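You operate a simulated robot arm through the tools that you are given. There is no shell and no other tool. Be economical: measure what you need, move in short steps, check, and stop when the job is done.

You are at the controls of a simulated two-armed robot. One attempt, no reset.

TASK
On the counter top, fold the blue hand towel in half.

Only the result counts: the job must be done as asked and must still hold three seconds after the hand-in. Knocking over, shifting, dropping, spilling or breaking anything else fails it. Flat cloth is picked up by pressing the open fingertips on it (5 to 10 N) and closing them slowly along it; thin cloth reads only 2 to 8 mm in the jaws.

THE ROBOT
Two 7-joint arms with two-finger parallel grippers on one trunk, on a base that drives. Base frame: it is fixed to the floor where the robot stands at the start and does not move with it; the origin is under the middle of the robot, x ahead of it, y to its left, z up. Readings come in mm, degrees, newtons and seconds.
The left shoulder is at the start at [70, 163, 1195], the right one opposite. Places, roughly: counter top [600, 0, 900]. Payload 3.43 kg a hand.
The tool frame of a hand sits at the grasp point between the pads (the TCP): z along the fingers, y along the line on which they close. The tips reach 34 mm beyond it. Largest opening 128 mm; finger width 24, thickness 12; the body of the gripper, 48 by 130 mm, starts 96 mm behind the TCP.
Orientation is told as [roll, pitch, yaw] about the base's x, y, z axes, in that order, counted from this pose: with the fingers straight down and closing along the base's y, the tool's x points along the base's -x, its y along +y and its z along -z.

THE INTERFACE
- The arms move only by the tool nudge_tool. It takes "left_steps", "right_steps" or both (then of equal length, played together; a hand with none holds still); each is a list that holds one entry, the list of rows, each a list of 7 numbers: the shift along the tool's x, y, z in units of 250 mm (1.0 is 250 mm), then the turn, a rotation vector about the tool's x, y, z in units of 45 degrees (1.0 is 45 degrees), then the opening in per cent of the stroke, from 0 (shut) to 100 (fully open). In form: [[[x, y, z, wx, wy, wz, jaw], ...]]. A call has 1 to 12 rows; each row is the pose to reach, as a shift and turn from the pose commanded when the call began, along the tool's axes at that moment. A call with a number of a shift or a turn outside -1 to 1 is refused whole. A row lasts 0.2 s, in which the tool goes at most 50 mm and 8.6 degrees; a call with a longer step from one row to the next is refused whole, and so is a gripper value outside its range. Where a pose cannot be reached the arm comes as near as it can. A force on the tool above 40 N (or 10 N above the force at the start of the call, whichever is more), or a blocked arm, ends the call early, and 0.2 s more pass. Each finger travels about 153 mm/s and halts on what it meets, pressing with about 23 N; the grip force reading is that of the motor and also rises with nothing between the fingers. The clock runs only during rows and for 0.2 s after the last one: add rows that repeat a pose to give the fingers time. The reply holds the time, the measured pose of the TCP, the force on the tool along the base axes, the opening and the grip force, in the units named above and with some noise.
- Cameras (640 x 400 px; columns grow to the right, rows downward): "scene" is now at [140.1, -1.4, 1425.1]; the picture's right is [-0.03, -1.00, 0.00], its down [-0.56, 0.01, -0.83] and it looks along [0.83, -0.02, -0.56] (base axes); focal length 214 px, centre (320, 200). "left" rides on the left gripper at [76, 11, -160] in its tool frame; the picture's right is [-0.15, 0.99, 0.00], its down [-0.88, -0.13, -0.46] and it looks along [-0.45, -0.07, 0.89] (tool axes); focal length 234 px, centre (320, 200). "right" rides on the right gripper at [76, -11, -160] in its tool frame; the picture's right is [0.15, 0.99, 0.00], its down [-0.88, 0.13, -0.46] and it looks along [-0.45, 0.07, 0.89] (tool axes); focal length 234 px, centre (320, 200). There is no depth. A picture from a camera that has moved, and an enlarged one, comes with that camera's place and axes in the base frame and with its lens.
- camera(camera): a new picture of that camera. It takes no simulated time.
- raise_lower(by): slides the trunk up (or, below 0, down) by that many mm; the arms and the scene camera ride with it, the base frame stays. It gives what a move gives, with no picture.
- drive_base(legs): drives the robot by 1 to 6 legs, each [ahead, left, turn to the left] in mm, mm and degrees, along the robot's own axes; the way and the turn of a leg run together, so that a leg with both is an arc; at most 1500 mm and 180 degrees a leg. The arms and the cameras ride along, it lands a little off, and it stops where it bumps. It gives what a move gives.
- head_to(pan, tilt): turns the head with the scene camera to pan (to the left, within 86 degrees either way) and tilt (down, from -29 to 69), counted from straight ahead of the robot. It gives what a move gives.
- inspect(camera, box): a new picture of the part [left, top, right, bottom] of that camera's present view, enlarged. It takes no simulated time.
- hand_in(): hands the job in; it is judged then, once.

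Work in short steps. Places have to be worked out from the pictures, the camera data and where the tool is seen: move nearer, look again, correct. Check each grasp and each placing, and mend what went wrong. You have 120 turns and 100 pictures in all, those below and enlarged ones among them. Open the grippers and draw the arms clear of the work before you hand the job in, unless the task says otherwise; then end with one line.

The tools are called after "Request:" as name(argument=value, ...) on one line, values as JSON. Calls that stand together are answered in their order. nudge_tool: Moves the arms, as the interface text tells. Its arguments: {"type":"object","properties":{"left_steps":{"type":"array","items":{"type":"array","items":{"type":"array","items":{"type":"number"}}}},"right_steps":{"type":"array","items":{"type":"array","items":{"type":"array","items":{"type":"number"}}}}},"required":[]} The other tools are called the same way: raise_lower (by) slides the trunk up or down; drive_base (legs) drives the base; head_to (pan, tilt) turns the head that bears the scene camera; camera (camera) takes a picture; inspect (camera, box) takes an enlarged picture of a part of a camera's view; hand_in () hands the job in.

At the start:

```text
clock: 0.0
left_tool_pos: [642.1, 331.0, 1122.0]
left_ee_rot: [-0.1, 0.0, 0.1]
left_contact_force: [-0.4, -0.5, 0.3]
left_gripper_width: 128.2
left_finger_force: 0.0
right_tool_pos: [569.1, -194.1, 1147.2]
right_ee_rot: [0.1, 0.0, 0.0]
right_contact_force: [-0.9, 0.0, 0.3]
right_gripper_width: 127.9
right_finger_force: 0.1
trunk travel left (down, up): [-675.0, 265.0]
robot x, y, heading: [0.0, 1.1, -0.1]
head pan, tilt: [-1.5, 34.1]
```

scene: 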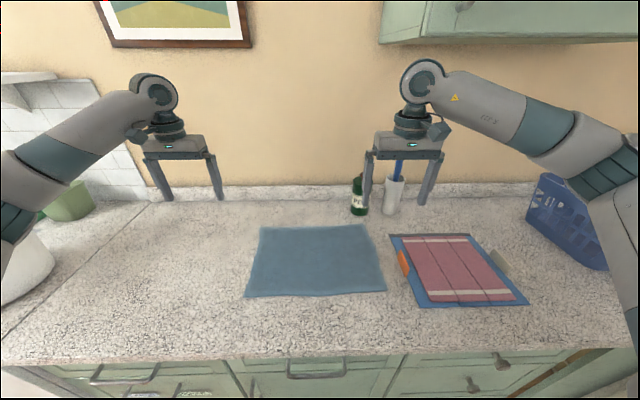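
right: 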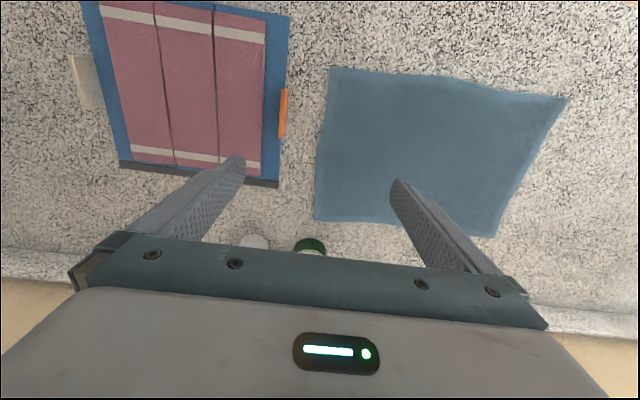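
left: 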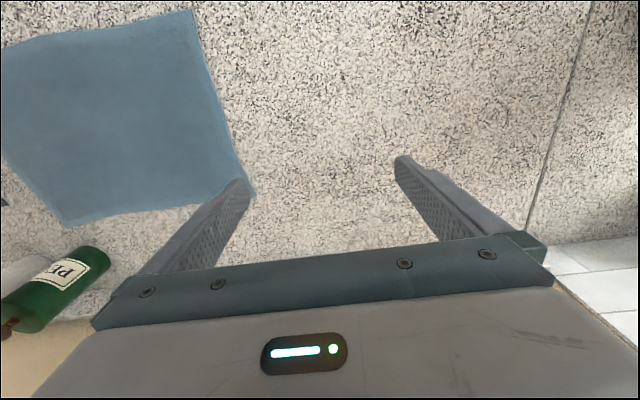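

The towel looks about 300 mm (x) by 420 mm (y), with near corners around (503, ±204) and far ones around (803, ±215). I'll bring both hands over the near corners and look again.

Request:
nudge_tool(left_steps=[[[0.07, -0.1, 0.1, 0, 0, 0, 60], [0.14, -0.2, 0.2, 0, 0, 0, 50], [0.21, -0.3, 0.3, 0, 0, 0, 40], [0.28, -0.4, 0.4, 0, 0, 0, 40], [0.35, -0.5, 0.5, 0, 0, 0, 40], [0.42, -0.6, 0.6, 0, 0, 0, 40], [0.448, -0.62, 0.65, 0, 0, 0, 40]]], right_steps=[[[0.03, 0.01, 0.1, 0, 0, 0, 60], [0.06, 0.02, 0.2, 0, 0, 0, 50], [0.09, 0.03, 0.3, 0, 0, 0, 40], [0.11, 0.04, 0.4, 0, 0, 0, 40], [0.13, 0.05, 0.5, 0, 0, 0, 40], [0.15, 0.08, 0.6, 0, 0, 0, 40], [0.16, 0.08, 0.75, 0, 0, 0, 40]]])

Request:
camera(camera="left")

Request:
camera(camera="right")

Request:
camera(camera="scene")

```text
clock: 1.6
left_tool_pos: [529.4, 174.2, 958.9]
left_ee_rot: [0.0, 0.0, 0.0]
left_contact_force: [0.2, -0.5, 0.5]
left_gripper_width: 51.3
left_finger_force: 0.0
right_tool_pos: [528.4, -176.5, 957.7]
right_ee_rot: [0.0, 0.0, -0.1]
right_contact_force: [0.7, 0.4, -0.1]
right_gripper_width: 51.1
right_finger_force: 0.1
trunk travel left (down, up): [-675.0, 265.0]
robot x, y, heading: [-2.5, -2.6, -0.2]
head pan, tilt: [-1.5, 34.1]
```

```text
96 pictures are left
camera left: at [453.9, 184.7, 1121.0], right [0.14, 0.99, 0.0], down [0.88, -0.13, 0.46], along [0.45, -0.07, -0.89], focal length 234 px, centre (320, 200)
```

left: 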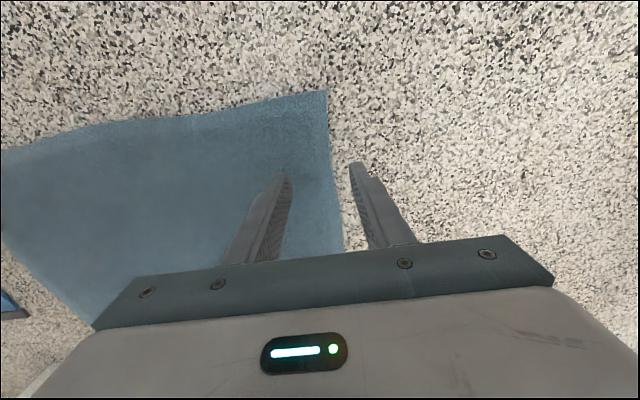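

```text
95 pictures are left
camera right: at [453.4, -188.4, 1117.7], right [-0.15, 0.99, 0.0], down [0.88, 0.13, 0.46], along [0.45, 0.07, -0.89], focal length 234 px, centre (320, 200)
```

right: 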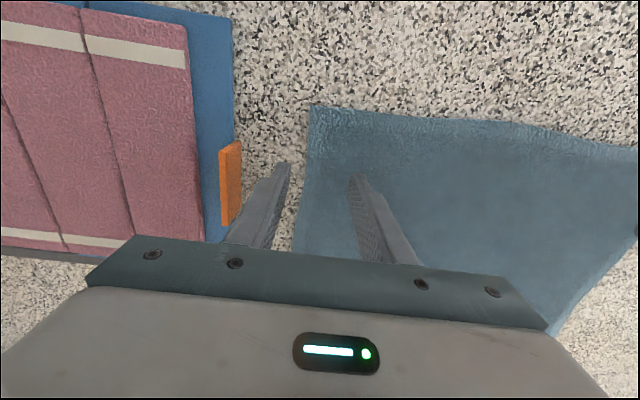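

```text
94 pictures are left
camera scene: at [140.3, -2.1, 1425.2], right [-0.03, -1.0, 0.0], down [-0.56, 0.02, -0.83], along [0.83, -0.02, -0.56], focal length 214 px, centre (320, 200)
```

scene: 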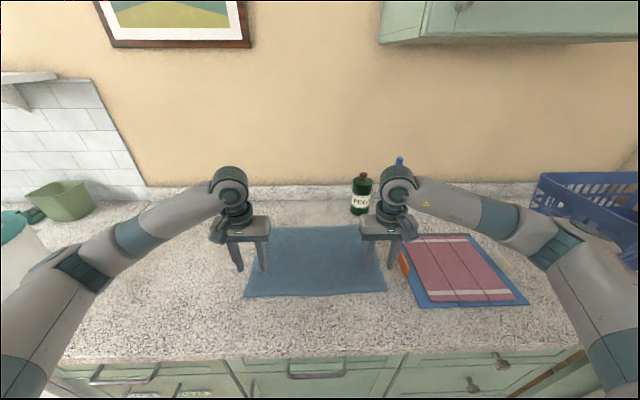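

Comparing the views puts the counter at about z≈900. That gives near corners at about (465, 188) and (474, -190), with the far edge at x≈746. I'll move the fingertips over the near edge just inside the corners, then descend until they touch.

Request:
nudge_tool(left_steps=[[[0.1, -0.04, 0, 0, 0, 0, 30], [0.196, -0.077, 0, 0, 0, 0, 30], [0.196, -0.077, 0.04, 0, 0, 0, 30]]], right_steps=[[[0.1, 0.04, 0, 0, 0, 0, 30], [0.166, 0.074, 0, 0, 0, 0, 30], [0.166, 0.074, 0.04, 0, 0, 0, 30]]])

Request:
camera(camera="left")

Request:
camera(camera="right")

Request:
inspect(camera="scene", box=[200, 200, 440, 350])

```text
clock: 2.4
left_tool_pos: [480.2, 154.4, 948.7]
left_ee_rot: [0.1, 0.0, 0.0]
left_contact_force: [0.9, -0.4, -0.3]
left_gripper_width: 38.4
left_finger_force: 0.0
right_tool_pos: [486.5, -158.1, 949.0]
right_ee_rot: [0.0, 0.1, 0.0]
right_contact_force: [1.0, 0.3, -0.7]
right_gripper_width: 38.0
right_finger_force: 0.0
trunk travel left (down, up): [-675.0, 265.0]
robot x, y, heading: [0.2, -0.2, 0.3]
head pan, tilt: [-1.5, 34.1]
```

```text
93 pictures are left
camera left: at [404.1, 165.8, 1111.0], right [0.14, 0.99, 0.0], down [0.88, -0.13, 0.46], along [0.45, -0.07, -0.89], focal length 234 px, centre (320, 200)
```

left: 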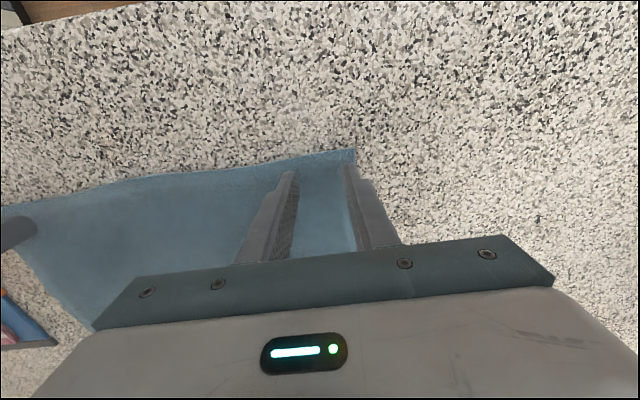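

```text
92 pictures are left
camera right: at [411.6, -169.7, 1108.1], right [-0.15, 0.99, 0.0], down [0.88, 0.13, 0.45], along [0.45, 0.07, -0.89], focal length 234 px, centre (320, 200)
```

right: 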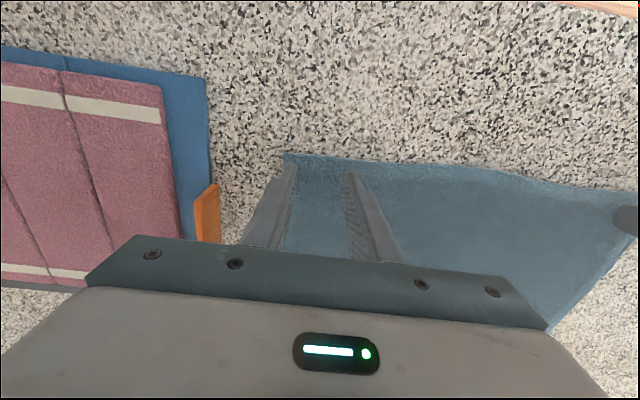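

```text
2.67 times, centred on (320, 275) of scene
camera zoom: at [140.8, -1.3, 1425.1], right [-0.03, -1.0, 0.0], down [-0.56, 0.01, -0.83], along [0.83, -0.02, -0.56], focal length 572 px, centre (320, 0)
```

zoom: 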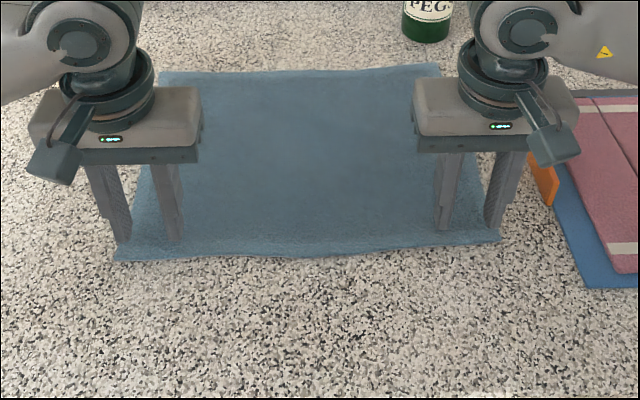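

The fingertips sit just inside the corners, about 15 mm above the cloth. I'll lower gently and watch the force.

Request:
nudge_tool(left_steps=[[[0, 0, 0.02, 0, 0, 0, 30], [0, 0, 0.032, 0, 0, 0, 30], [0, 0, 0.044, 0, 0, 0, 30]]], right_steps=[[[0, 0, 0.02, 0, 0, 0, 30], [0, 0, 0.032, 0, 0, 0, 30], [0, 0, 0.044, 0, 0, 0, 30]]])

```text
clock: 3.2
left_tool_pos: [480.4, 156.6, 940.0]
left_ee_rot: [0.0, 0.0, 0.1]
left_contact_force: [0.1, 0.5, 1.1]
left_gripper_width: 38.7
left_finger_force: 0.0
right_tool_pos: [487.1, -155.3, 938.1]
right_ee_rot: [0.1, 0.0, 0.0]
right_contact_force: [0.0, -1.2, 1.2]
right_gripper_width: 38.2
right_finger_force: 0.0
trunk travel left (down, up): [-675.0, 265.0]
robot x, y, heading: [0.2, -1.3, 0.1]
head pan, tilt: [-1.5, 34.1]
```

No firm contact yet, so I'll go lower in 1–2 mm steps.

Request:
nudge_tool(left_steps=[[[0, 0, 0.008, 0, 0, 0, 30], [0, 0, 0.014, 0, 0, 0, 30]]], right_steps=[[[0, 0, 0.008, 0, 0, 0, 30], [0, 0, 0.014, 0, 0, 0, 30]]])

```text
clock: 3.8
left_tool_pos: [478.9, 154.7, 937.4]
left_ee_rot: [0.0, -0.1, 0.1]
left_contact_force: [-0.8, 1.1, 11.6]
left_gripper_width: 38.6
left_finger_force: 0.1
right_tool_pos: [485.8, -155.4, 937.7]
right_ee_rot: [0.0, -0.2, -0.1]
right_contact_force: [1.9, -1.6, 9.8]
right_gripper_width: 38.2
right_finger_force: 0.0
trunk travel left (down, up): [-675.0, 265.0]
robot x, y, heading: [0.0, 1.9, -0.1]
head pan, tilt: [-1.5, 34.1]
```

Both hands press with about 10 N. Now I'll close slowly along the cloth.

Request:
nudge_tool(left_steps=[[[0, 0, 0, 0, 0, 0, 27], [0, 0, 0, 0, 0, 0, 24], [0, 0, 0, 0, 0, 0, 21], [0, 0, 0, 0, 0, 0, 18], [0, 0, 0, 0, 0, 0, 15], [0, 0, 0, 0, 0, 0, 12], [0, 0, 0, 0, 0, 0, 9], [0, 0, 0, 0, 0, 0, 6], [0, 0, 0, 0, 0, 0, 3], [0, 0, 0, 0, 0, 0, 0], [0, 0, 0, 0, 0, 0, 0], [0, 0, 0, 0, 0, 0, 0]]], right_steps=[[[0, 0, 0, 0, 0, 0, 27], [0, 0, 0, 0, 0, 0, 24], [0, 0, 0, 0, 0, 0, 21], [0, 0, 0, 0, 0, 0, 18], [0, 0, 0, 0, 0, 0, 15], [0, 0, 0, 0, 0, 0, 12], [0, 0, 0, 0, 0, 0, 9], [0, 0, 0, 0, 0, 0, 6], [0, 0, 0, 0, 0, 0, 3], [0, 0, 0, 0, 0, 0, 0], [0, 0, 0, 0, 0, 0, 0], [0, 0, 0, 0, 0, 0, 0]]])

Request:
camera(camera="left")

Request:
camera(camera="right")

```text
clock: 6.4
left_tool_pos: [479.5, 154.5, 937.0]
left_ee_rot: [0.1, -0.1, 0.1]
left_contact_force: [0.3, -5.9, 19.7]
left_gripper_width: 4.8
left_finger_force: 22.4
right_tool_pos: [485.4, -156.6, 937.3]
right_ee_rot: [0.0, -0.1, 0.0]
right_contact_force: [-0.4, 6.0, 14.1]
right_gripper_width: 4.0
right_finger_force: 22.8
trunk travel left (down, up): [-675.0, 265.0]
robot x, y, heading: [3.8, -0.7, -0.0]
head pan, tilt: [-1.5, 34.1]
```

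```text
90 pictures are left
camera left: at [401.8, 165.1, 1098.5], right [0.15, 0.99, 0.0], down [0.88, -0.13, 0.46], along [0.45, -0.07, -0.89], focal length 234 px, centre (320, 200)
```

left: 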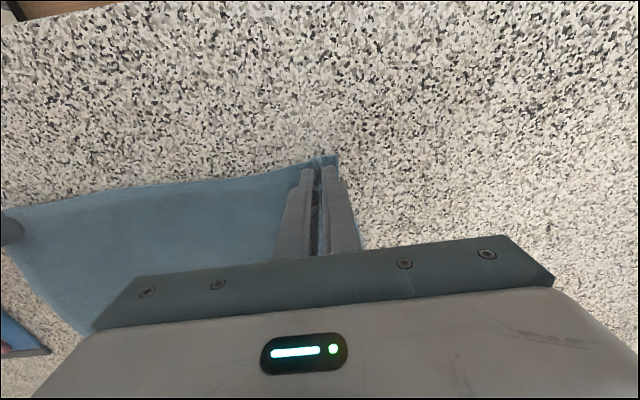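

```text
89 pictures are left
camera right: at [408.8, -167.9, 1096.0], right [-0.15, 0.99, 0.0], down [0.88, 0.13, 0.46], along [0.45, 0.07, -0.89], focal length 234 px, centre (320, 200)
```

right: 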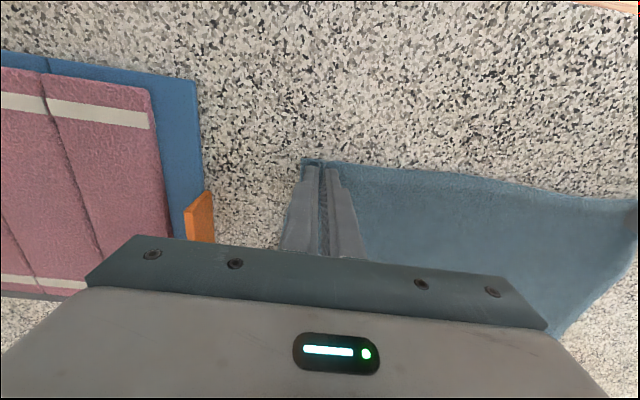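

Both jaws hold about 4–5 mm of cloth with the edge pinched. I'll lift and swing through the first half of the arc over the fold line at x≈605.

Request:
nudge_tool(left_steps=[[[-0.004, 0, -0.063, 0, 0, 0, 0], [-0.016, 0, -0.124, 0, 0, 0, 0], [-0.036, 0, -0.184, 0, 0, 0, 0], [-0.063, 0, -0.24, 0, 0, 0, 0], [-0.097, 0, -0.292, 0, 0, 0, 0], [-0.138, 0, -0.339, 0, 0, 0, 0], [-0.184, 0, -0.381, 0, 0, 0, 0], [-0.235, 0, -0.416, 0, 0, 0, 0], [-0.29, 0, -0.444, 0, 0, 0, 0], [-0.348, 0, -0.464, 0, 0, 0, 0], [-0.408, 0, -0.476, 0, 0, 0, 0], [-0.47, 0, -0.48, 0, 0, 0, 0]]], right_steps=[[[-0.004, 0, -0.063, 0, 0, 0, 0], [-0.016, 0, -0.124, 0, 0, 0, 0], [-0.036, 0, -0.184, 0, 0, 0, 0], [-0.063, 0, -0.24, 0, 0, 0, 0], [-0.097, 0, -0.292, 0, 0, 0, 0], [-0.138, 0, -0.339, 0, 0, 0, 0], [-0.184, 0, -0.381, 0, 0, 0, 0], [-0.235, 0, -0.416, 0, 0, 0, 0], [-0.29, 0, -0.444, 0, 0, 0, 0], [-0.348, 0, -0.464, 0, 0, 0, 0], [-0.408, 0, -0.476, 0, 0, 0, 0], [-0.47, 0, -0.48, 0, 0, 0, 0]]])

Request:
camera(camera="scene")

Request:
camera(camera="right")

```text
clock: 9.0
left_tool_pos: [597.7, 155.7, 1052.8]
left_ee_rot: [0.0, 0.1, 0.0]
left_contact_force: [0.4, -7.0, 1.0]
left_gripper_width: 4.8
left_finger_force: 23.3
right_tool_pos: [604.7, -157.0, 1056.1]
right_ee_rot: [0.0, 0.2, 0.0]
right_contact_force: [0.2, 8.0, 0.3]
right_gripper_width: 3.9
right_finger_force: 23.0
trunk travel left (down, up): [-675.0, 265.0]
robot x, y, heading: [0.4, -0.3, -0.2]
head pan, tilt: [-1.5, 34.1]
```

```text
88 pictures are left
camera scene: at [140.8, -1.7, 1425.0], right [-0.03, -1.0, 0.0], down [-0.56, 0.01, -0.83], along [0.83, -0.02, -0.56], focal length 214 px, centre (320, 200)
```

scene: 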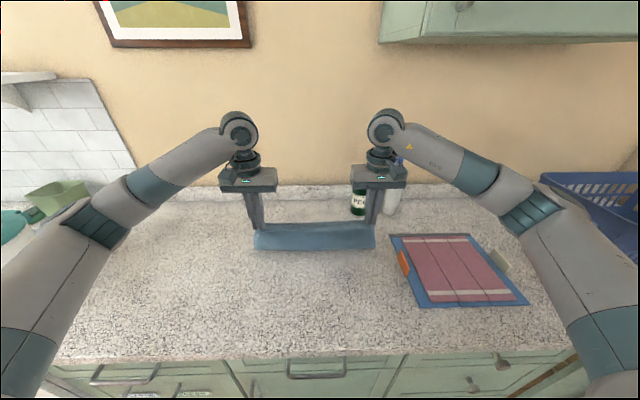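

```text
87 pictures are left
camera right: at [530.0, -169.1, 1215.6], right [-0.15, 0.99, 0.0], down [0.88, 0.13, 0.45], along [0.45, 0.07, -0.89], focal length 234 px, centre (320, 200)
```

right: 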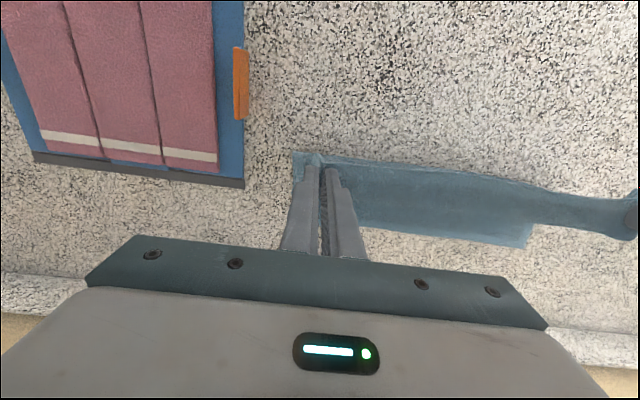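

The cloth is held at both corners and hangs straight under slight lateral tension. Next is the second half of the arc, down toward the far edge.

Request:
nudge_tool(left_steps=[[[-0.061, 0, 0.004, 0, 0, 0, 0], [-0.122, 0, 0.015, 0, 0, 0, 0], [-0.18, 0, 0.034, 0, 0, 0, 0], [-0.235, 0, 0.06, 0, 0, 0, 0], [-0.286, 0, 0.093, 0, 0, 0, 0], [-0.332, 0, 0.131, 0, 0, 0, 0], [-0.373, 0, 0.175, 0, 0, 0, 0], [-0.407, 0, 0.225, 0, 0, 0, 0], [-0.434, 0, 0.278, 0, 0, 0, 0], [-0.454, 0, 0.332, 0, 0, 0, 0], [-0.466, 0, 0.38, 0, 0, 0, 0], [-0.466, 0, 0.38, 0, 0, 0, 0]]], right_steps=[[[-0.061, 0, 0.004, 0, 0, 0, 0], [-0.122, 0, 0.015, 0, 0, 0, 0], [-0.18, 0, 0.034, 0, 0, 0, 0], [-0.235, 0, 0.06, 0, 0, 0, 0], [-0.286, 0, 0.093, 0, 0, 0, 0], [-0.332, 0, 0.131, 0, 0, 0, 0], [-0.373, 0, 0.175, 0, 0, 0, 0], [-0.407, 0, 0.225, 0, 0, 0, 0], [-0.434, 0, 0.278, 0, 0, 0, 0], [-0.454, 0, 0.332, 0, 0, 0, 0], [-0.466, 0, 0.38, 0, 0, 0, 0], [-0.466, 0, 0.38, 0, 0, 0, 0]]])

Request:
camera(camera="scene")

Request:
camera(camera="right")

Request:
camera(camera="left")

```text
clock: 11.6
left_tool_pos: [715.3, 154.9, 959.8]
left_ee_rot: [0.1, 0.0, 0.1]
left_contact_force: [0.5, -5.5, 0.2]
left_gripper_width: 4.7
left_finger_force: 22.8
right_tool_pos: [722.3, -155.0, 961.1]
right_ee_rot: [0.0, 0.0, 0.1]
right_contact_force: [1.1, 5.0, -0.9]
right_gripper_width: 4.2
right_finger_force: 23.3
trunk travel left (down, up): [-675.0, 265.0]
robot x, y, heading: [-0.6, -1.2, 0.1]
head pan, tilt: [-1.5, 34.1]
```

```text
86 pictures are left
camera scene: at [139.8, -1.4, 1425.2], right [-0.03, -1.0, 0.0], down [-0.56, 0.01, -0.83], along [0.83, -0.02, -0.56], focal length 214 px, centre (320, 200)
```

scene: 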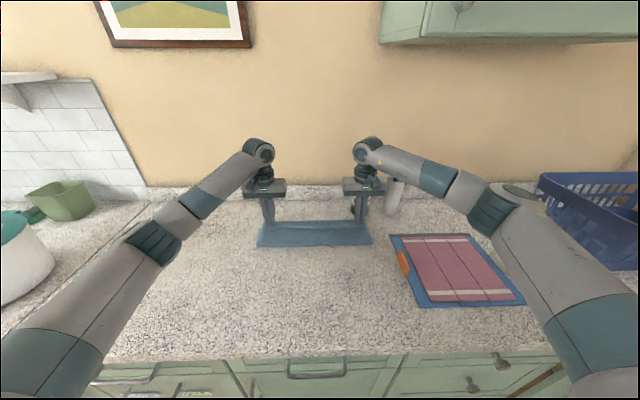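

```text
85 pictures are left
camera right: at [646.6, -167.4, 1118.9], right [-0.15, 0.99, 0.0], down [0.88, 0.13, 0.46], along [0.45, 0.07, -0.89], focal length 234 px, centre (320, 200)
```

right: 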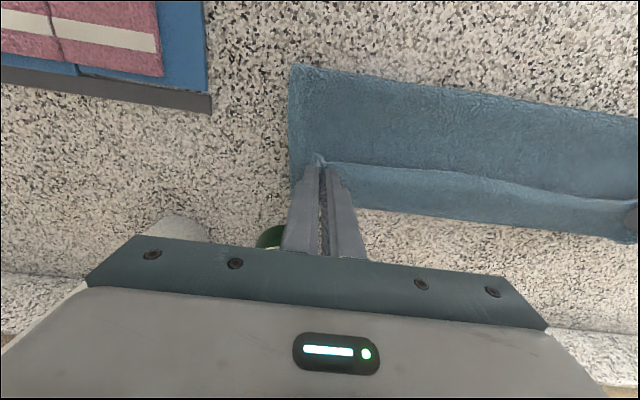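

```text
84 pictures are left
camera left: at [639.3, 165.0, 1122.1], right [0.15, 0.99, 0.0], down [0.88, -0.13, 0.46], along [0.45, -0.07, -0.89], focal length 234 px, centre (320, 200)
```

left: 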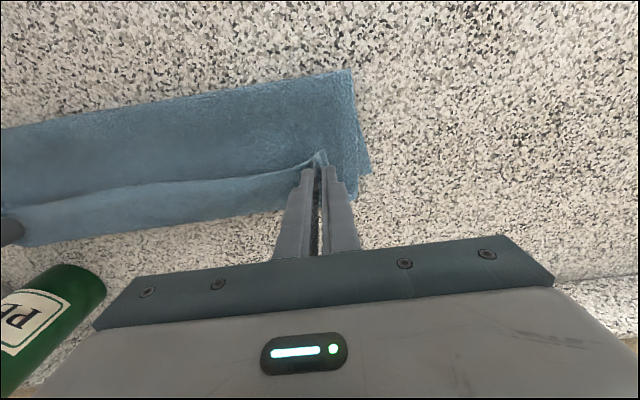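

The far edge shows evenly below the hem and the fold line lies towards the robot. I'll lower almost to the cloth and look at how it settles.

Request:
nudge_tool(left_steps=[[[0.02, 0, 0.02, 0, 0, 0, 0], [0.03, -0.006, 0.04, 0, 0, 0, 0], [0.02, -0.006, 0.06, 0, 0, 0, 0], [0.0, -0.006, 0.064, 0, 0, 0, 0], [0.0, -0.006, 0.064, 0, 0, 0, 0]]], right_steps=[[[0.04, 0, 0.02, 0, 0, 0, 0], [0.05, 0.006, 0.04, 0, 0, 0, 0], [0.04, 0.006, 0.06, 0, 0, 0, 0], [0.02, 0.006, 0.064, 0, 0, 0, 0], [0.02, 0.006, 0.064, 0, 0, 0, 0]]])

Request:
camera(camera="right")

Request:
camera(camera="left")

Request:
inspect(camera="scene", box=[240, 180, 400, 280])

```text
clock: 12.8
left_tool_pos: [713.5, 154.2, 943.5]
left_ee_rot: [0.1, -0.2, 0.2]
left_contact_force: [-1.4, -4.0, 5.8]
left_gripper_width: 4.6
left_finger_force: 22.9
right_tool_pos: [716.3, -153.8, 945.0]
right_ee_rot: [0.0, -0.2, 0.0]
right_contact_force: [-1.3, 3.9, 3.9]
right_gripper_width: 4.1
right_finger_force: 23.0
trunk travel left (down, up): [-675.0, 265.0]
robot x, y, heading: [-1.3, 2.5, 0.1]
head pan, tilt: [-1.5, 34.1]
```

```text
83 pictures are left
camera right: at [640.8, -165.4, 1104.0], right [-0.15, 0.99, 0.0], down [0.88, 0.13, 0.46], along [0.45, 0.07, -0.89], focal length 234 px, centre (320, 200)
```

right: 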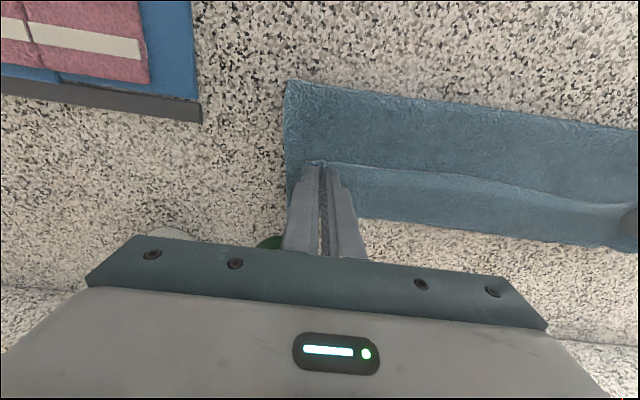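

```text
82 pictures are left
camera left: at [636.7, 165.2, 1106.3], right [0.15, 0.99, 0.0], down [0.88, -0.13, 0.46], along [0.45, -0.07, -0.89], focal length 234 px, centre (320, 200)
```

left: 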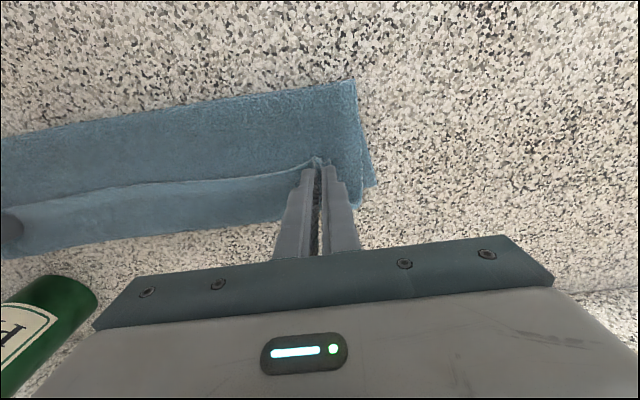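

```text
4.00 times, centred on (320, 230) of scene
camera zoom: at [138.5, -1.5, 1425.4], right [-0.03, -1.0, 0.0], down [-0.56, 0.01, -0.83], along [0.83, -0.02, -0.56], focal length 858 px, centre (320, 80)
```

zoom: 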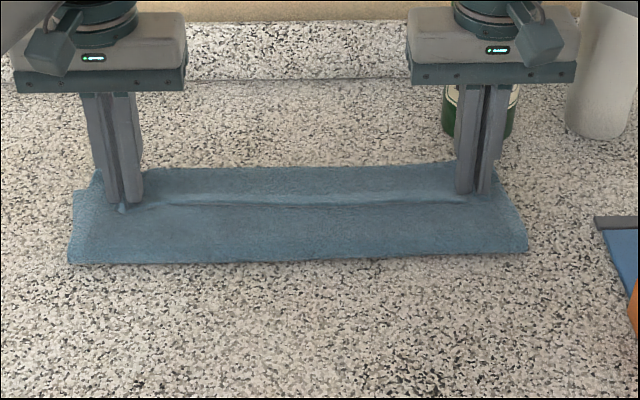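

I want to see what the strip beyond the hem line is, so I'll enlarge the wrist views.

Request:
inspect(camera="left", box=[200, 60, 400, 260])

Request:
inspect(camera="right", box=[260, 60, 460, 260])

Request:
inspect(camera="left", box=[0, 60, 240, 260])

```text
2.00 times, centred on (300, 160) of left
camera zoom: at [636.7, 165.2, 1106.3], right [0.15, 0.99, 0.0], down [0.88, -0.13, 0.46], along [0.45, -0.07, -0.89], focal length 468 px, centre (360, 280)
```

zoom: 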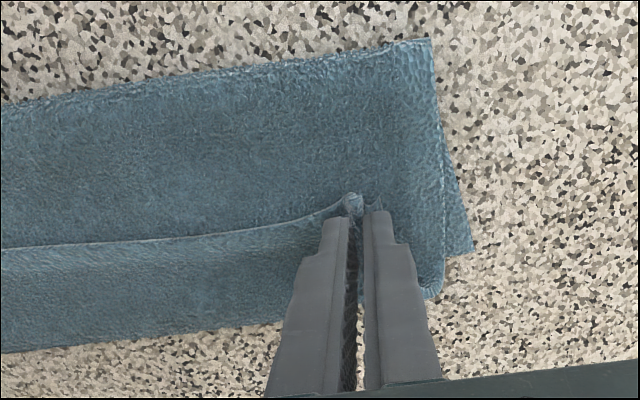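

```text
2.00 times, centred on (360, 160) of right
camera zoom: at [640.8, -165.4, 1104.0], right [-0.15, 0.99, 0.0], down [0.88, 0.13, 0.46], along [0.45, 0.07, -0.89], focal length 468 px, centre (240, 280)
```

zoom: 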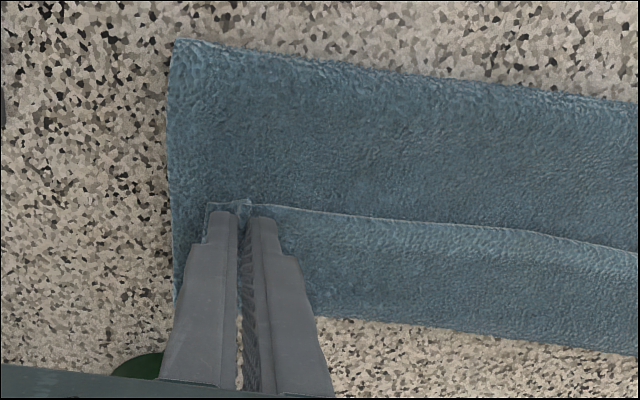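

```text
2.00 times, centred on (120, 160) of left
camera zoom: at [636.7, 165.2, 1106.3], right [0.15, 0.99, 0.0], down [0.88, -0.13, 0.46], along [0.45, -0.07, -0.89], focal length 468 px, centre (720, 280)
```

zoom: 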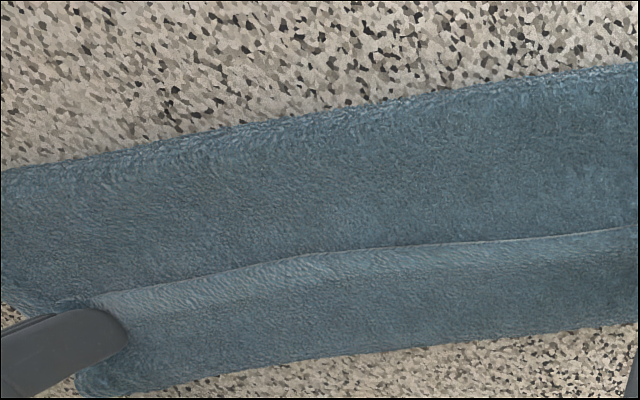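

The hem is folded back about 50 mm. The fold line peeled forward to x≈640 instead of ≈605, because the arc was too high. I'll reverse it to lay the lower half back down, then repeat with a low rolling path.

Request:
nudge_tool(left_steps=[[[0.02, 0, -0.1, 0, 0, 0, 0], [0.05, 0, -0.19, 0, 0, 0, 0], [0.1, 0, -0.28, 0, 0, 0, 0], [0.17, 0, -0.36, 0, 0, 0, 0], [0.24, 0, -0.42, 0, 0, 0, 0], [0.31, 0, -0.45, 0, 0, 0, 0], [0.38, 0, -0.45, 0, 0, 0, 0], [0.45, 0, -0.42, 0, 0, 0, 0], [0.52, 0, -0.37, 0, 0, 0, 0], [0.58, 0, -0.32, 0, 0, 0, 0], [0.64, 0, -0.26, 0, 0, 0, 0], [0.7, 0, -0.21, 0, 0, 0, 0]]], right_steps=[[[0.02, 0, -0.1, 0, 0, 0, 0], [0.05, 0, -0.19, 0, 0, 0, 0], [0.1, 0, -0.28, 0, 0, 0, 0], [0.17, 0, -0.36, 0, 0, 0, 0], [0.24, 0, -0.42, 0, 0, 0, 0], [0.31, 0, -0.45, 0, 0, 0, 0], [0.38, 0, -0.45, 0, 0, 0, 0], [0.45, 0, -0.42, 0, 0, 0, 0], [0.52, 0, -0.37, 0, 0, 0, 0], [0.58, 0, -0.32, 0, 0, 0, 0], [0.64, 0, -0.26, 0, 0, 0, 0], [0.7, 0, -0.21, 0, 0, 0, 0]]])

Request:
camera(camera="left")

Request:
inspect(camera="scene", box=[200, 180, 440, 330])

```text
clock: 15.4
left_tool_pos: [540.0, 156.7, 996.5]
left_ee_rot: [0.0, 0.0, 0.1]
left_contact_force: [0.4, -3.7, -0.3]
left_gripper_width: 4.5
left_finger_force: 22.7
right_tool_pos: [541.9, -152.4, 996.9]
right_ee_rot: [0.0, 0.0, 0.0]
right_contact_force: [-0.6, 4.2, 0.4]
right_gripper_width: 3.9
right_finger_force: 22.7
trunk travel left (down, up): [-675.0, 265.0]
robot x, y, heading: [-0.7, -3.7, 0.2]
head pan, tilt: [-1.5, 34.1]
```

```text
77 pictures are left
camera left: at [463.8, 166.6, 1158.1], right [0.14, 0.99, 0.0], down [0.88, -0.13, 0.46], along [0.45, -0.07, -0.89], focal length 234 px, centre (320, 200)
```

left: 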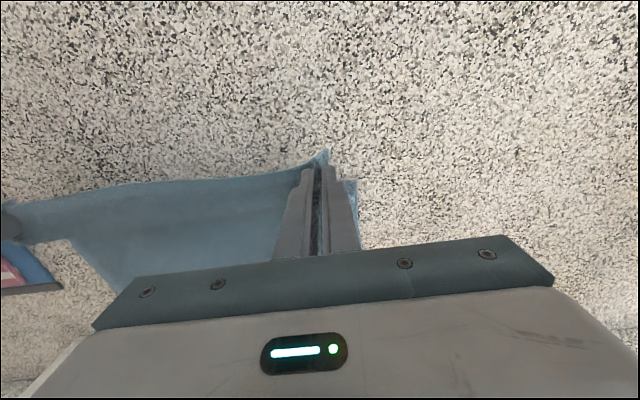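

```text
2.67 times, centred on (320, 255) of scene
camera zoom: at [139.7, -1.4, 1425.2], right [-0.03, -1.0, 0.0], down [-0.56, 0.01, -0.83], along [0.83, -0.02, -0.56], focal length 572 px, centre (320, 53)
```

zoom: 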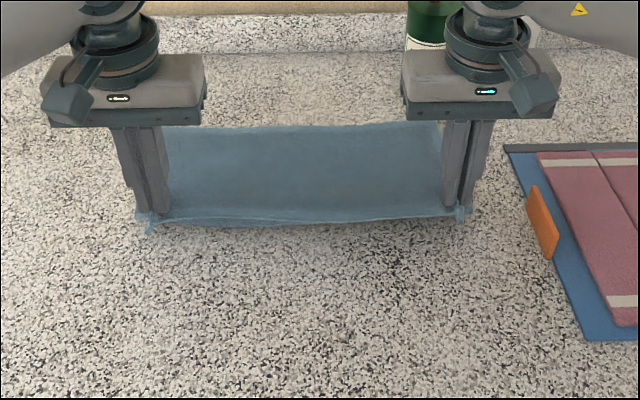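

The lower half is back flat with its far edge at about 740. Now I'll go low, about 30 mm tip height, and roll the top half forward.

Request:
nudge_tool(left_steps=[[[0, 0, 0.05, 0, 0, 0, 0], [-0.03, 0, 0.1, 0, 0, 0, 0], [-0.1, 0, 0.11, 0, 0, 0, 0], [-0.17, 0, 0.11, 0, 0, 0, 0], [-0.24, 0, 0.11, 0, 0, 0, 0], [-0.31, 0, 0.11, 0, 0, 0, 0], [-0.38, 0, 0.11, 0, 0, 0, 0], [-0.45, 0, 0.11, 0, 0, 0, 0], [-0.51, 0, 0.12, 0, 0, 0, 0], [-0.57, 0, 0.13, 0, 0, 0, 0], [-0.63, 0, 0.15, 0, 0, 0, 0], [-0.67, 0, 0.17, 0, 0, 0, 0]]], right_steps=[[[0, 0, 0.05, 0, 0, 0, 0], [-0.03, 0, 0.1, 0, 0, 0, 0], [-0.1, 0, 0.11, 0, 0, 0, 0], [-0.17, 0, 0.11, 0, 0, 0, 0], [-0.24, 0, 0.11, 0, 0, 0, 0], [-0.31, 0, 0.11, 0, 0, 0, 0], [-0.38, 0, 0.11, 0, 0, 0, 0], [-0.45, 0, 0.11, 0, 0, 0, 0], [-0.51, 0, 0.12, 0, 0, 0, 0], [-0.57, 0, 0.13, 0, 0, 0, 0], [-0.63, 0, 0.15, 0, 0, 0, 0], [-0.67, 0, 0.17, 0, 0, 0, 0]]])

Request:
camera(camera="left")

Request:
camera(camera="right")

Request:
inspect(camera="scene", box=[240, 180, 400, 280])

```text
clock: 18.0
left_tool_pos: [708.8, 153.7, 953.1]
left_ee_rot: [0.1, 0.1, 0.2]
left_contact_force: [0.6, -3.9, 0.1]
left_gripper_width: 4.7
left_finger_force: 23.2
right_tool_pos: [711.0, -152.5, 954.9]
right_ee_rot: [0.0, -0.1, 0.0]
right_contact_force: [0.1, 3.7, -0.1]
right_gripper_width: 3.8
right_finger_force: 22.7
trunk travel left (down, up): [-675.0, 265.0]
robot x, y, heading: [1.0, -2.8, 0.0]
head pan, tilt: [-1.5, 34.1]
```

```text
75 pictures are left
camera left: at [632.1, 164.6, 1115.3], right [0.15, 0.99, 0.0], down [0.88, -0.13, 0.46], along [0.45, -0.07, -0.89], focal length 234 px, centre (320, 200)
```

left: 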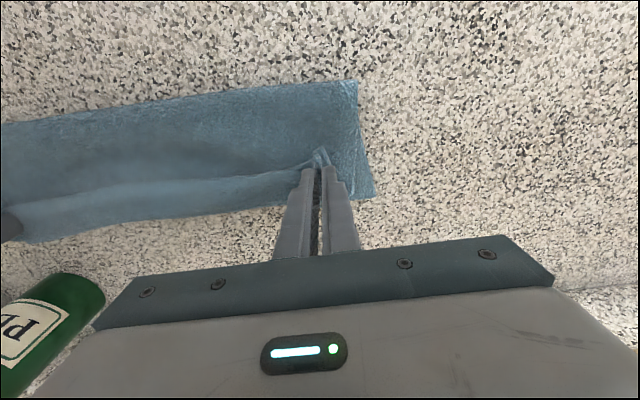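

```text
74 pictures are left
camera right: at [635.5, -164.8, 1113.3], right [-0.15, 0.99, 0.0], down [0.88, 0.13, 0.46], along [0.45, 0.07, -0.89], focal length 234 px, centre (320, 200)
```

right: 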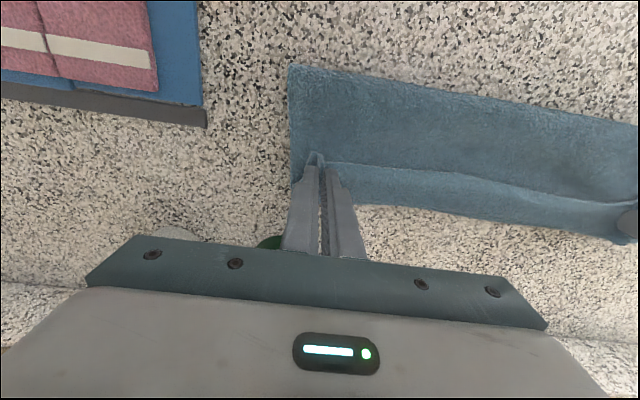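

```text
4.00 times, centred on (320, 230) of scene
camera zoom: at [140.6, -1.4, 1425.1], right [-0.03, -1.0, 0.0], down [-0.56, 0.01, -0.83], along [0.83, -0.02, -0.56], focal length 858 px, centre (320, 80)
```

zoom: 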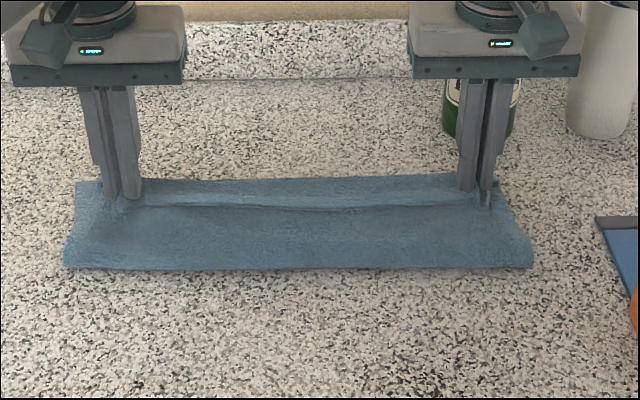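

The fold line still reads about 636, so some cloth must be hidden as slack. I'll look closer.

Request:
inspect(camera="left", box=[200, 60, 400, 260])

Request:
inspect(camera="left", box=[0, 60, 240, 260])

Request:
inspect(camera="scene", box=[250, 210, 310, 255])

```text
2.00 times, centred on (300, 160) of left
camera zoom: at [632.1, 164.6, 1115.3], right [0.15, 0.99, 0.0], down [0.88, -0.13, 0.46], along [0.45, -0.07, -0.89], focal length 468 px, centre (360, 280)
```

zoom: 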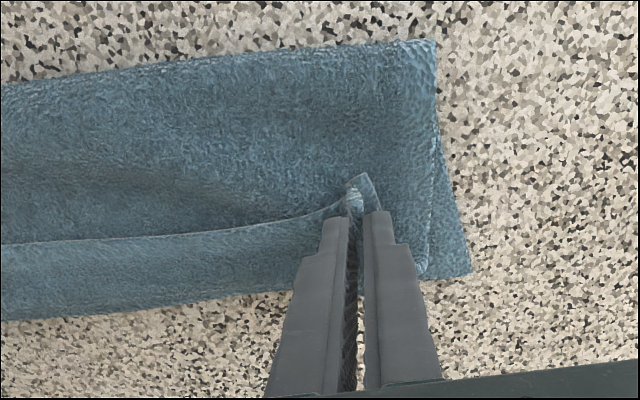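

```text
2.00 times, centred on (120, 160) of left
camera zoom: at [632.1, 164.6, 1115.3], right [0.15, 0.99, 0.0], down [0.88, -0.13, 0.46], along [0.45, -0.07, -0.89], focal length 468 px, centre (720, 280)
```

zoom: 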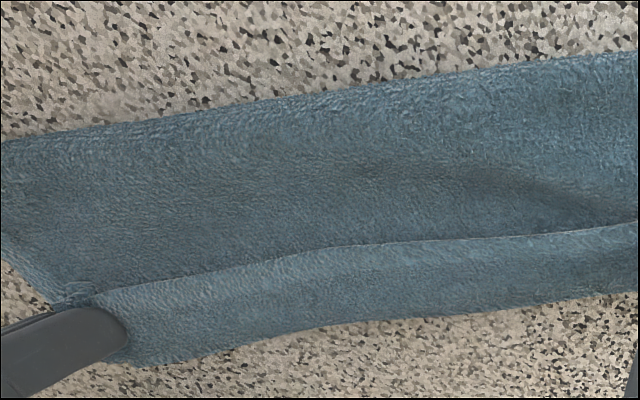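

```text
8.89 times, centred on (280, 232) of scene
camera zoom: at [140.6, -1.4, 1425.1], right [-0.03, -1.0, 0.0], down [-0.56, 0.01, -0.83], along [0.83, -0.02, -0.56], focal length 1906 px, centre (676, -89)
```

zoom: 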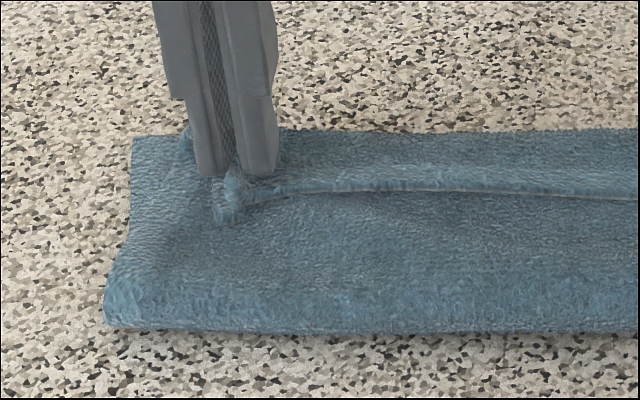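

The hem loops over about 44 mm ahead of the pinch, so the fold line sits about 30 mm too far forward. I'll lift a little and go back to TCP x≈660, letting the fold settle at about 605. Then I'll lower so the top rests on the bottom layer.

Request:
nudge_tool(left_steps=[[[0.02, 0, -0.08, 0, 0, 0, 0], [0.08, 0, -0.16, 0, 0, 0, 0], [0.16, 0, -0.2, 0, 0, 0, 0], [0.24, 0, -0.2, 0, 0, 0, 0], [0.32, 0, -0.18, 0, 0, 0, 0], [0.34, 0, -0.12, 0, 0, 0, 0], [0.32, 0, -0.06, 0, 0, 0, 0], [0.28, 0, -0.03, 0, 0, 0, 0], [0.23, 0, 0.0, 0, 0, 0, 0], [0.2, 0, 0.02, 0, 0, 0, 0], [0.2, 0, 0.03, 0, 0, 0, 0]]], right_steps=[[[0.02, 0, -0.08, 0, 0, 0, 0], [0.08, 0, -0.16, 0, 0, 0, 0], [0.16, 0, -0.2, 0, 0, 0, 0], [0.24, 0, -0.2, 0, 0, 0, 0], [0.32, 0, -0.18, 0, 0, 0, 0], [0.34, 0, -0.12, 0, 0, 0, 0], [0.32, 0, -0.06, 0, 0, 0, 0], [0.28, 0, -0.03, 0, 0, 0, 0], [0.23, 0, 0.0, 0, 0, 0, 0], [0.2, 0, 0.02, 0, 0, 0, 0], [0.2, 0, 0.03, 0, 0, 0, 0]]])

Request:
camera(camera="left")

Request:
camera(camera="right")

Request:
inspect(camera="scene", box=[240, 180, 400, 280])

```text
clock: 20.4
left_tool_pos: [657.1, 154.4, 945.9]
left_ee_rot: [-0.1, -0.1, 0.1]
left_contact_force: [-0.5, -3.7, 2.5]
left_gripper_width: 4.7
left_finger_force: 22.9
right_tool_pos: [657.3, -153.8, 946.9]
right_ee_rot: [0.0, 0.1, 0.0]
right_contact_force: [-0.9, 4.0, 1.0]
right_gripper_width: 4.1
right_finger_force: 23.0
trunk travel left (down, up): [-675.0, 265.0]
robot x, y, heading: [1.5, -0.2, -0.0]
head pan, tilt: [-1.5, 34.1]
```

```text
69 pictures are left
camera left: at [580.8, 164.8, 1108.3], right [0.15, 0.99, 0.0], down [0.88, -0.13, 0.46], along [0.45, -0.07, -0.89], focal length 234 px, centre (320, 200)
```

left: 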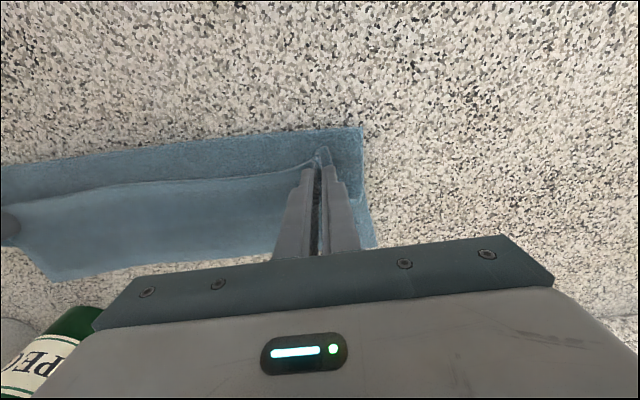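

```text
68 pictures are left
camera right: at [582.3, -165.4, 1107.2], right [-0.15, 0.99, 0.0], down [0.88, 0.13, 0.46], along [0.45, 0.07, -0.89], focal length 234 px, centre (320, 200)
```

right: 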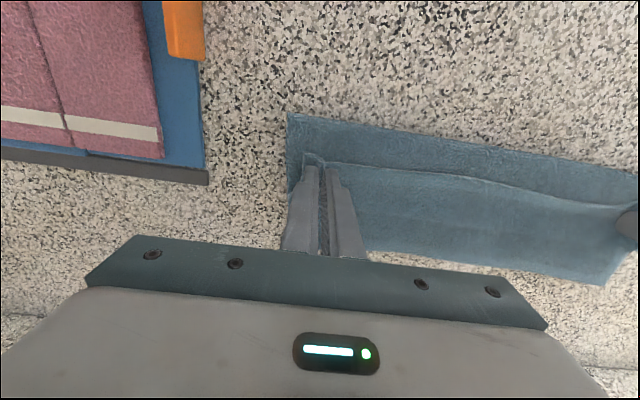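

```text
4.00 times, centred on (320, 230) of scene
camera zoom: at [139.6, -1.4, 1425.2], right [-0.03, -1.0, 0.0], down [-0.56, 0.01, -0.83], along [0.83, -0.02, -0.56], focal length 858 px, centre (320, 80)
```

zoom: 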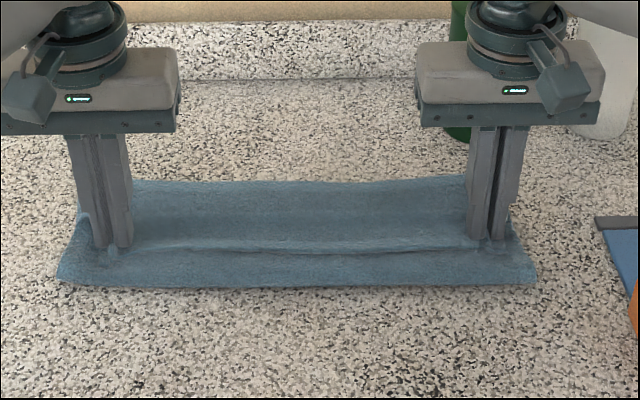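

The fold line is now at about 618 and the target is about 607, with the far edge at 745. I'll step back another 25 mm with a small lift and lower again.

Request:
nudge_tool(left_steps=[[[0.03, 0, -0.06, 0, 0, 0, 0], [0.1, 0, -0.1, 0, 0, 0, 0], [0.16, 0, -0.1, 0, 0, 0, 0], [0.18, 0, -0.06, 0, 0, 0, 0], [0.14, 0, -0.02, 0, 0, 0, 0], [0.1, 0, 0.0, 0, 0, 0, 0], [0.1, 0, 0.01, 0, 0, 0, 0]]], right_steps=[[[0.03, 0, -0.06, 0, 0, 0, 0], [0.1, 0, -0.1, 0, 0, 0, 0], [0.16, 0, -0.1, 0, 0, 0, 0], [0.18, 0, -0.06, 0, 0, 0, 0], [0.14, 0, -0.02, 0, 0, 0, 0], [0.1, 0, 0.0, 0, 0, 0, 0], [0.1, 0, 0.01, 0, 0, 0, 0]]])

Request:
camera(camera="left")

Request:
inspect(camera="scene", box=[240, 180, 400, 280])

```text
clock: 22.0
left_tool_pos: [634.3, 153.7, 944.9]
left_ee_rot: [-0.1, -0.1, 0.1]
left_contact_force: [1.6, -3.1, 4.3]
left_gripper_width: 4.6
left_finger_force: 23.3
right_tool_pos: [633.8, -154.3, 946.7]
right_ee_rot: [0.1, 0.0, 0.0]
right_contact_force: [-0.7, 5.4, 2.3]
right_gripper_width: 4.2
right_finger_force: 22.7
trunk travel left (down, up): [-675.0, 265.0]
robot x, y, heading: [2.7, 0.5, -0.2]
head pan, tilt: [-1.5, 34.1]
```

```text
66 pictures are left
camera left: at [557.4, 164.6, 1106.0], right [0.14, 0.99, 0.0], down [0.88, -0.13, 0.46], along [0.45, -0.07, -0.89], focal length 234 px, centre (320, 200)
```

left: 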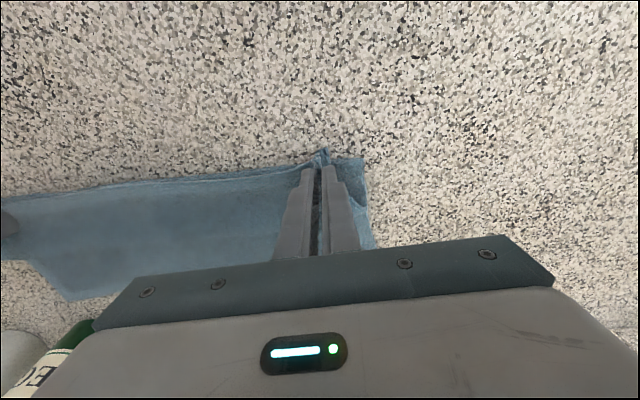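

```text
4.00 times, centred on (320, 230) of scene
camera zoom: at [139.2, -1.3, 1425.4], right [-0.03, -1.0, 0.0], down [-0.56, 0.01, -0.83], along [0.83, -0.02, -0.56], focal length 858 px, centre (320, 80)
```

zoom: 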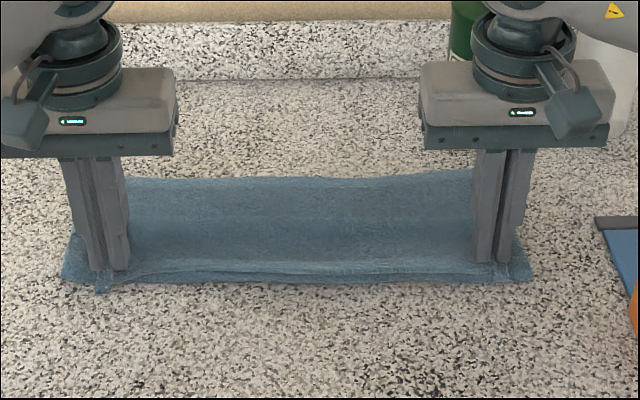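

The fold line stays where friction holds it. I'll lift fully back to x≈535 to relay the lower layer, then roll forward only as far as x≈650.

Request:
nudge_tool(left_steps=[[[0, 0, -0.1, 0, 0, 0, 0], [0.02, 0, -0.2, 0, 0, 0, 0], [0.08, 0, -0.3, 0, 0, 0, 0], [0.16, 0, -0.36, 0, 0, 0, 0], [0.24, 0, -0.36, 0, 0, 0, 0], [0.32, 0, -0.3, 0, 0, 0, 0], [0.4, 0, -0.2, 0, 0, 0, 0], [0.42, 0, -0.12, 0, 0, 0, 0], [0.32, 0, -0.1, 0, 0, 0, 0], [0.2, 0, -0.08, 0, 0, 0, 0], [0.06, 0, -0.06, 0, 0, 0, 0], [-0.06, 0, -0.02, 0, 0, 0, 0]]], right_steps=[[[0, 0, -0.1, 0, 0, 0, 0], [0.02, 0, -0.2, 0, 0, 0, 0], [0.08, 0, -0.3, 0, 0, 0, 0], [0.16, 0, -0.36, 0, 0, 0, 0], [0.24, 0, -0.36, 0, 0, 0, 0], [0.32, 0, -0.3, 0, 0, 0, 0], [0.4, 0, -0.2, 0, 0, 0, 0], [0.42, 0, -0.12, 0, 0, 0, 0], [0.32, 0, -0.1, 0, 0, 0, 0], [0.2, 0, -0.08, 0, 0, 0, 0], [0.06, 0, -0.06, 0, 0, 0, 0], [-0.06, 0, -0.02, 0, 0, 0, 0]]])

Request:
camera(camera="left")

Request:
inspect(camera="scene", box=[240, 180, 400, 280])

```text
clock: 24.6
left_tool_pos: [649.2, 154.6, 947.7]
left_ee_rot: [0.0, 0.1, 0.0]
left_contact_force: [-0.6, -4.2, 1.1]
left_gripper_width: 4.4
left_finger_force: 23.0
right_tool_pos: [648.5, -152.4, 950.7]
right_ee_rot: [0.0, 0.1, 0.0]
right_contact_force: [0.6, 3.2, 0.8]
right_gripper_width: 4.2
right_finger_force: 22.7
trunk travel left (down, up): [-675.0, 265.0]
robot x, y, heading: [0.7, -0.6, 0.1]
head pan, tilt: [-1.5, 34.1]
```

```text
64 pictures are left
camera left: at [572.5, 166.1, 1110.3], right [0.15, 0.99, 0.0], down [0.88, -0.13, 0.45], along [0.45, -0.07, -0.89], focal length 234 px, centre (320, 200)
```

left: 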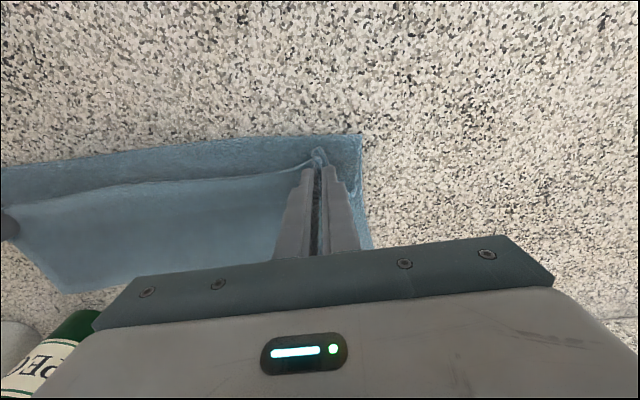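

```text
4.00 times, centred on (320, 230) of scene
camera zoom: at [141.5, -1.5, 1425.0], right [-0.03, -1.0, 0.0], down [-0.56, 0.01, -0.83], along [0.83, -0.02, -0.56], focal length 858 px, centre (320, 80)
```

zoom: 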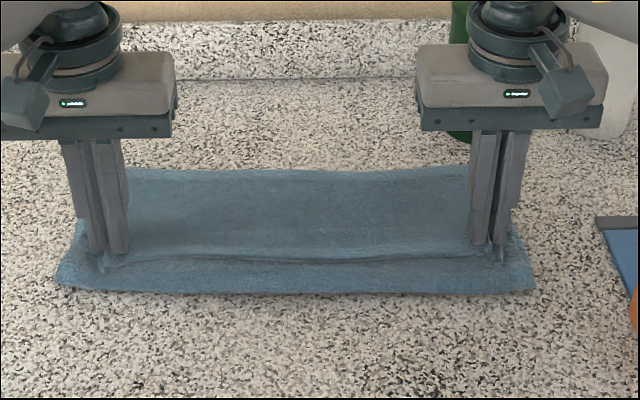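

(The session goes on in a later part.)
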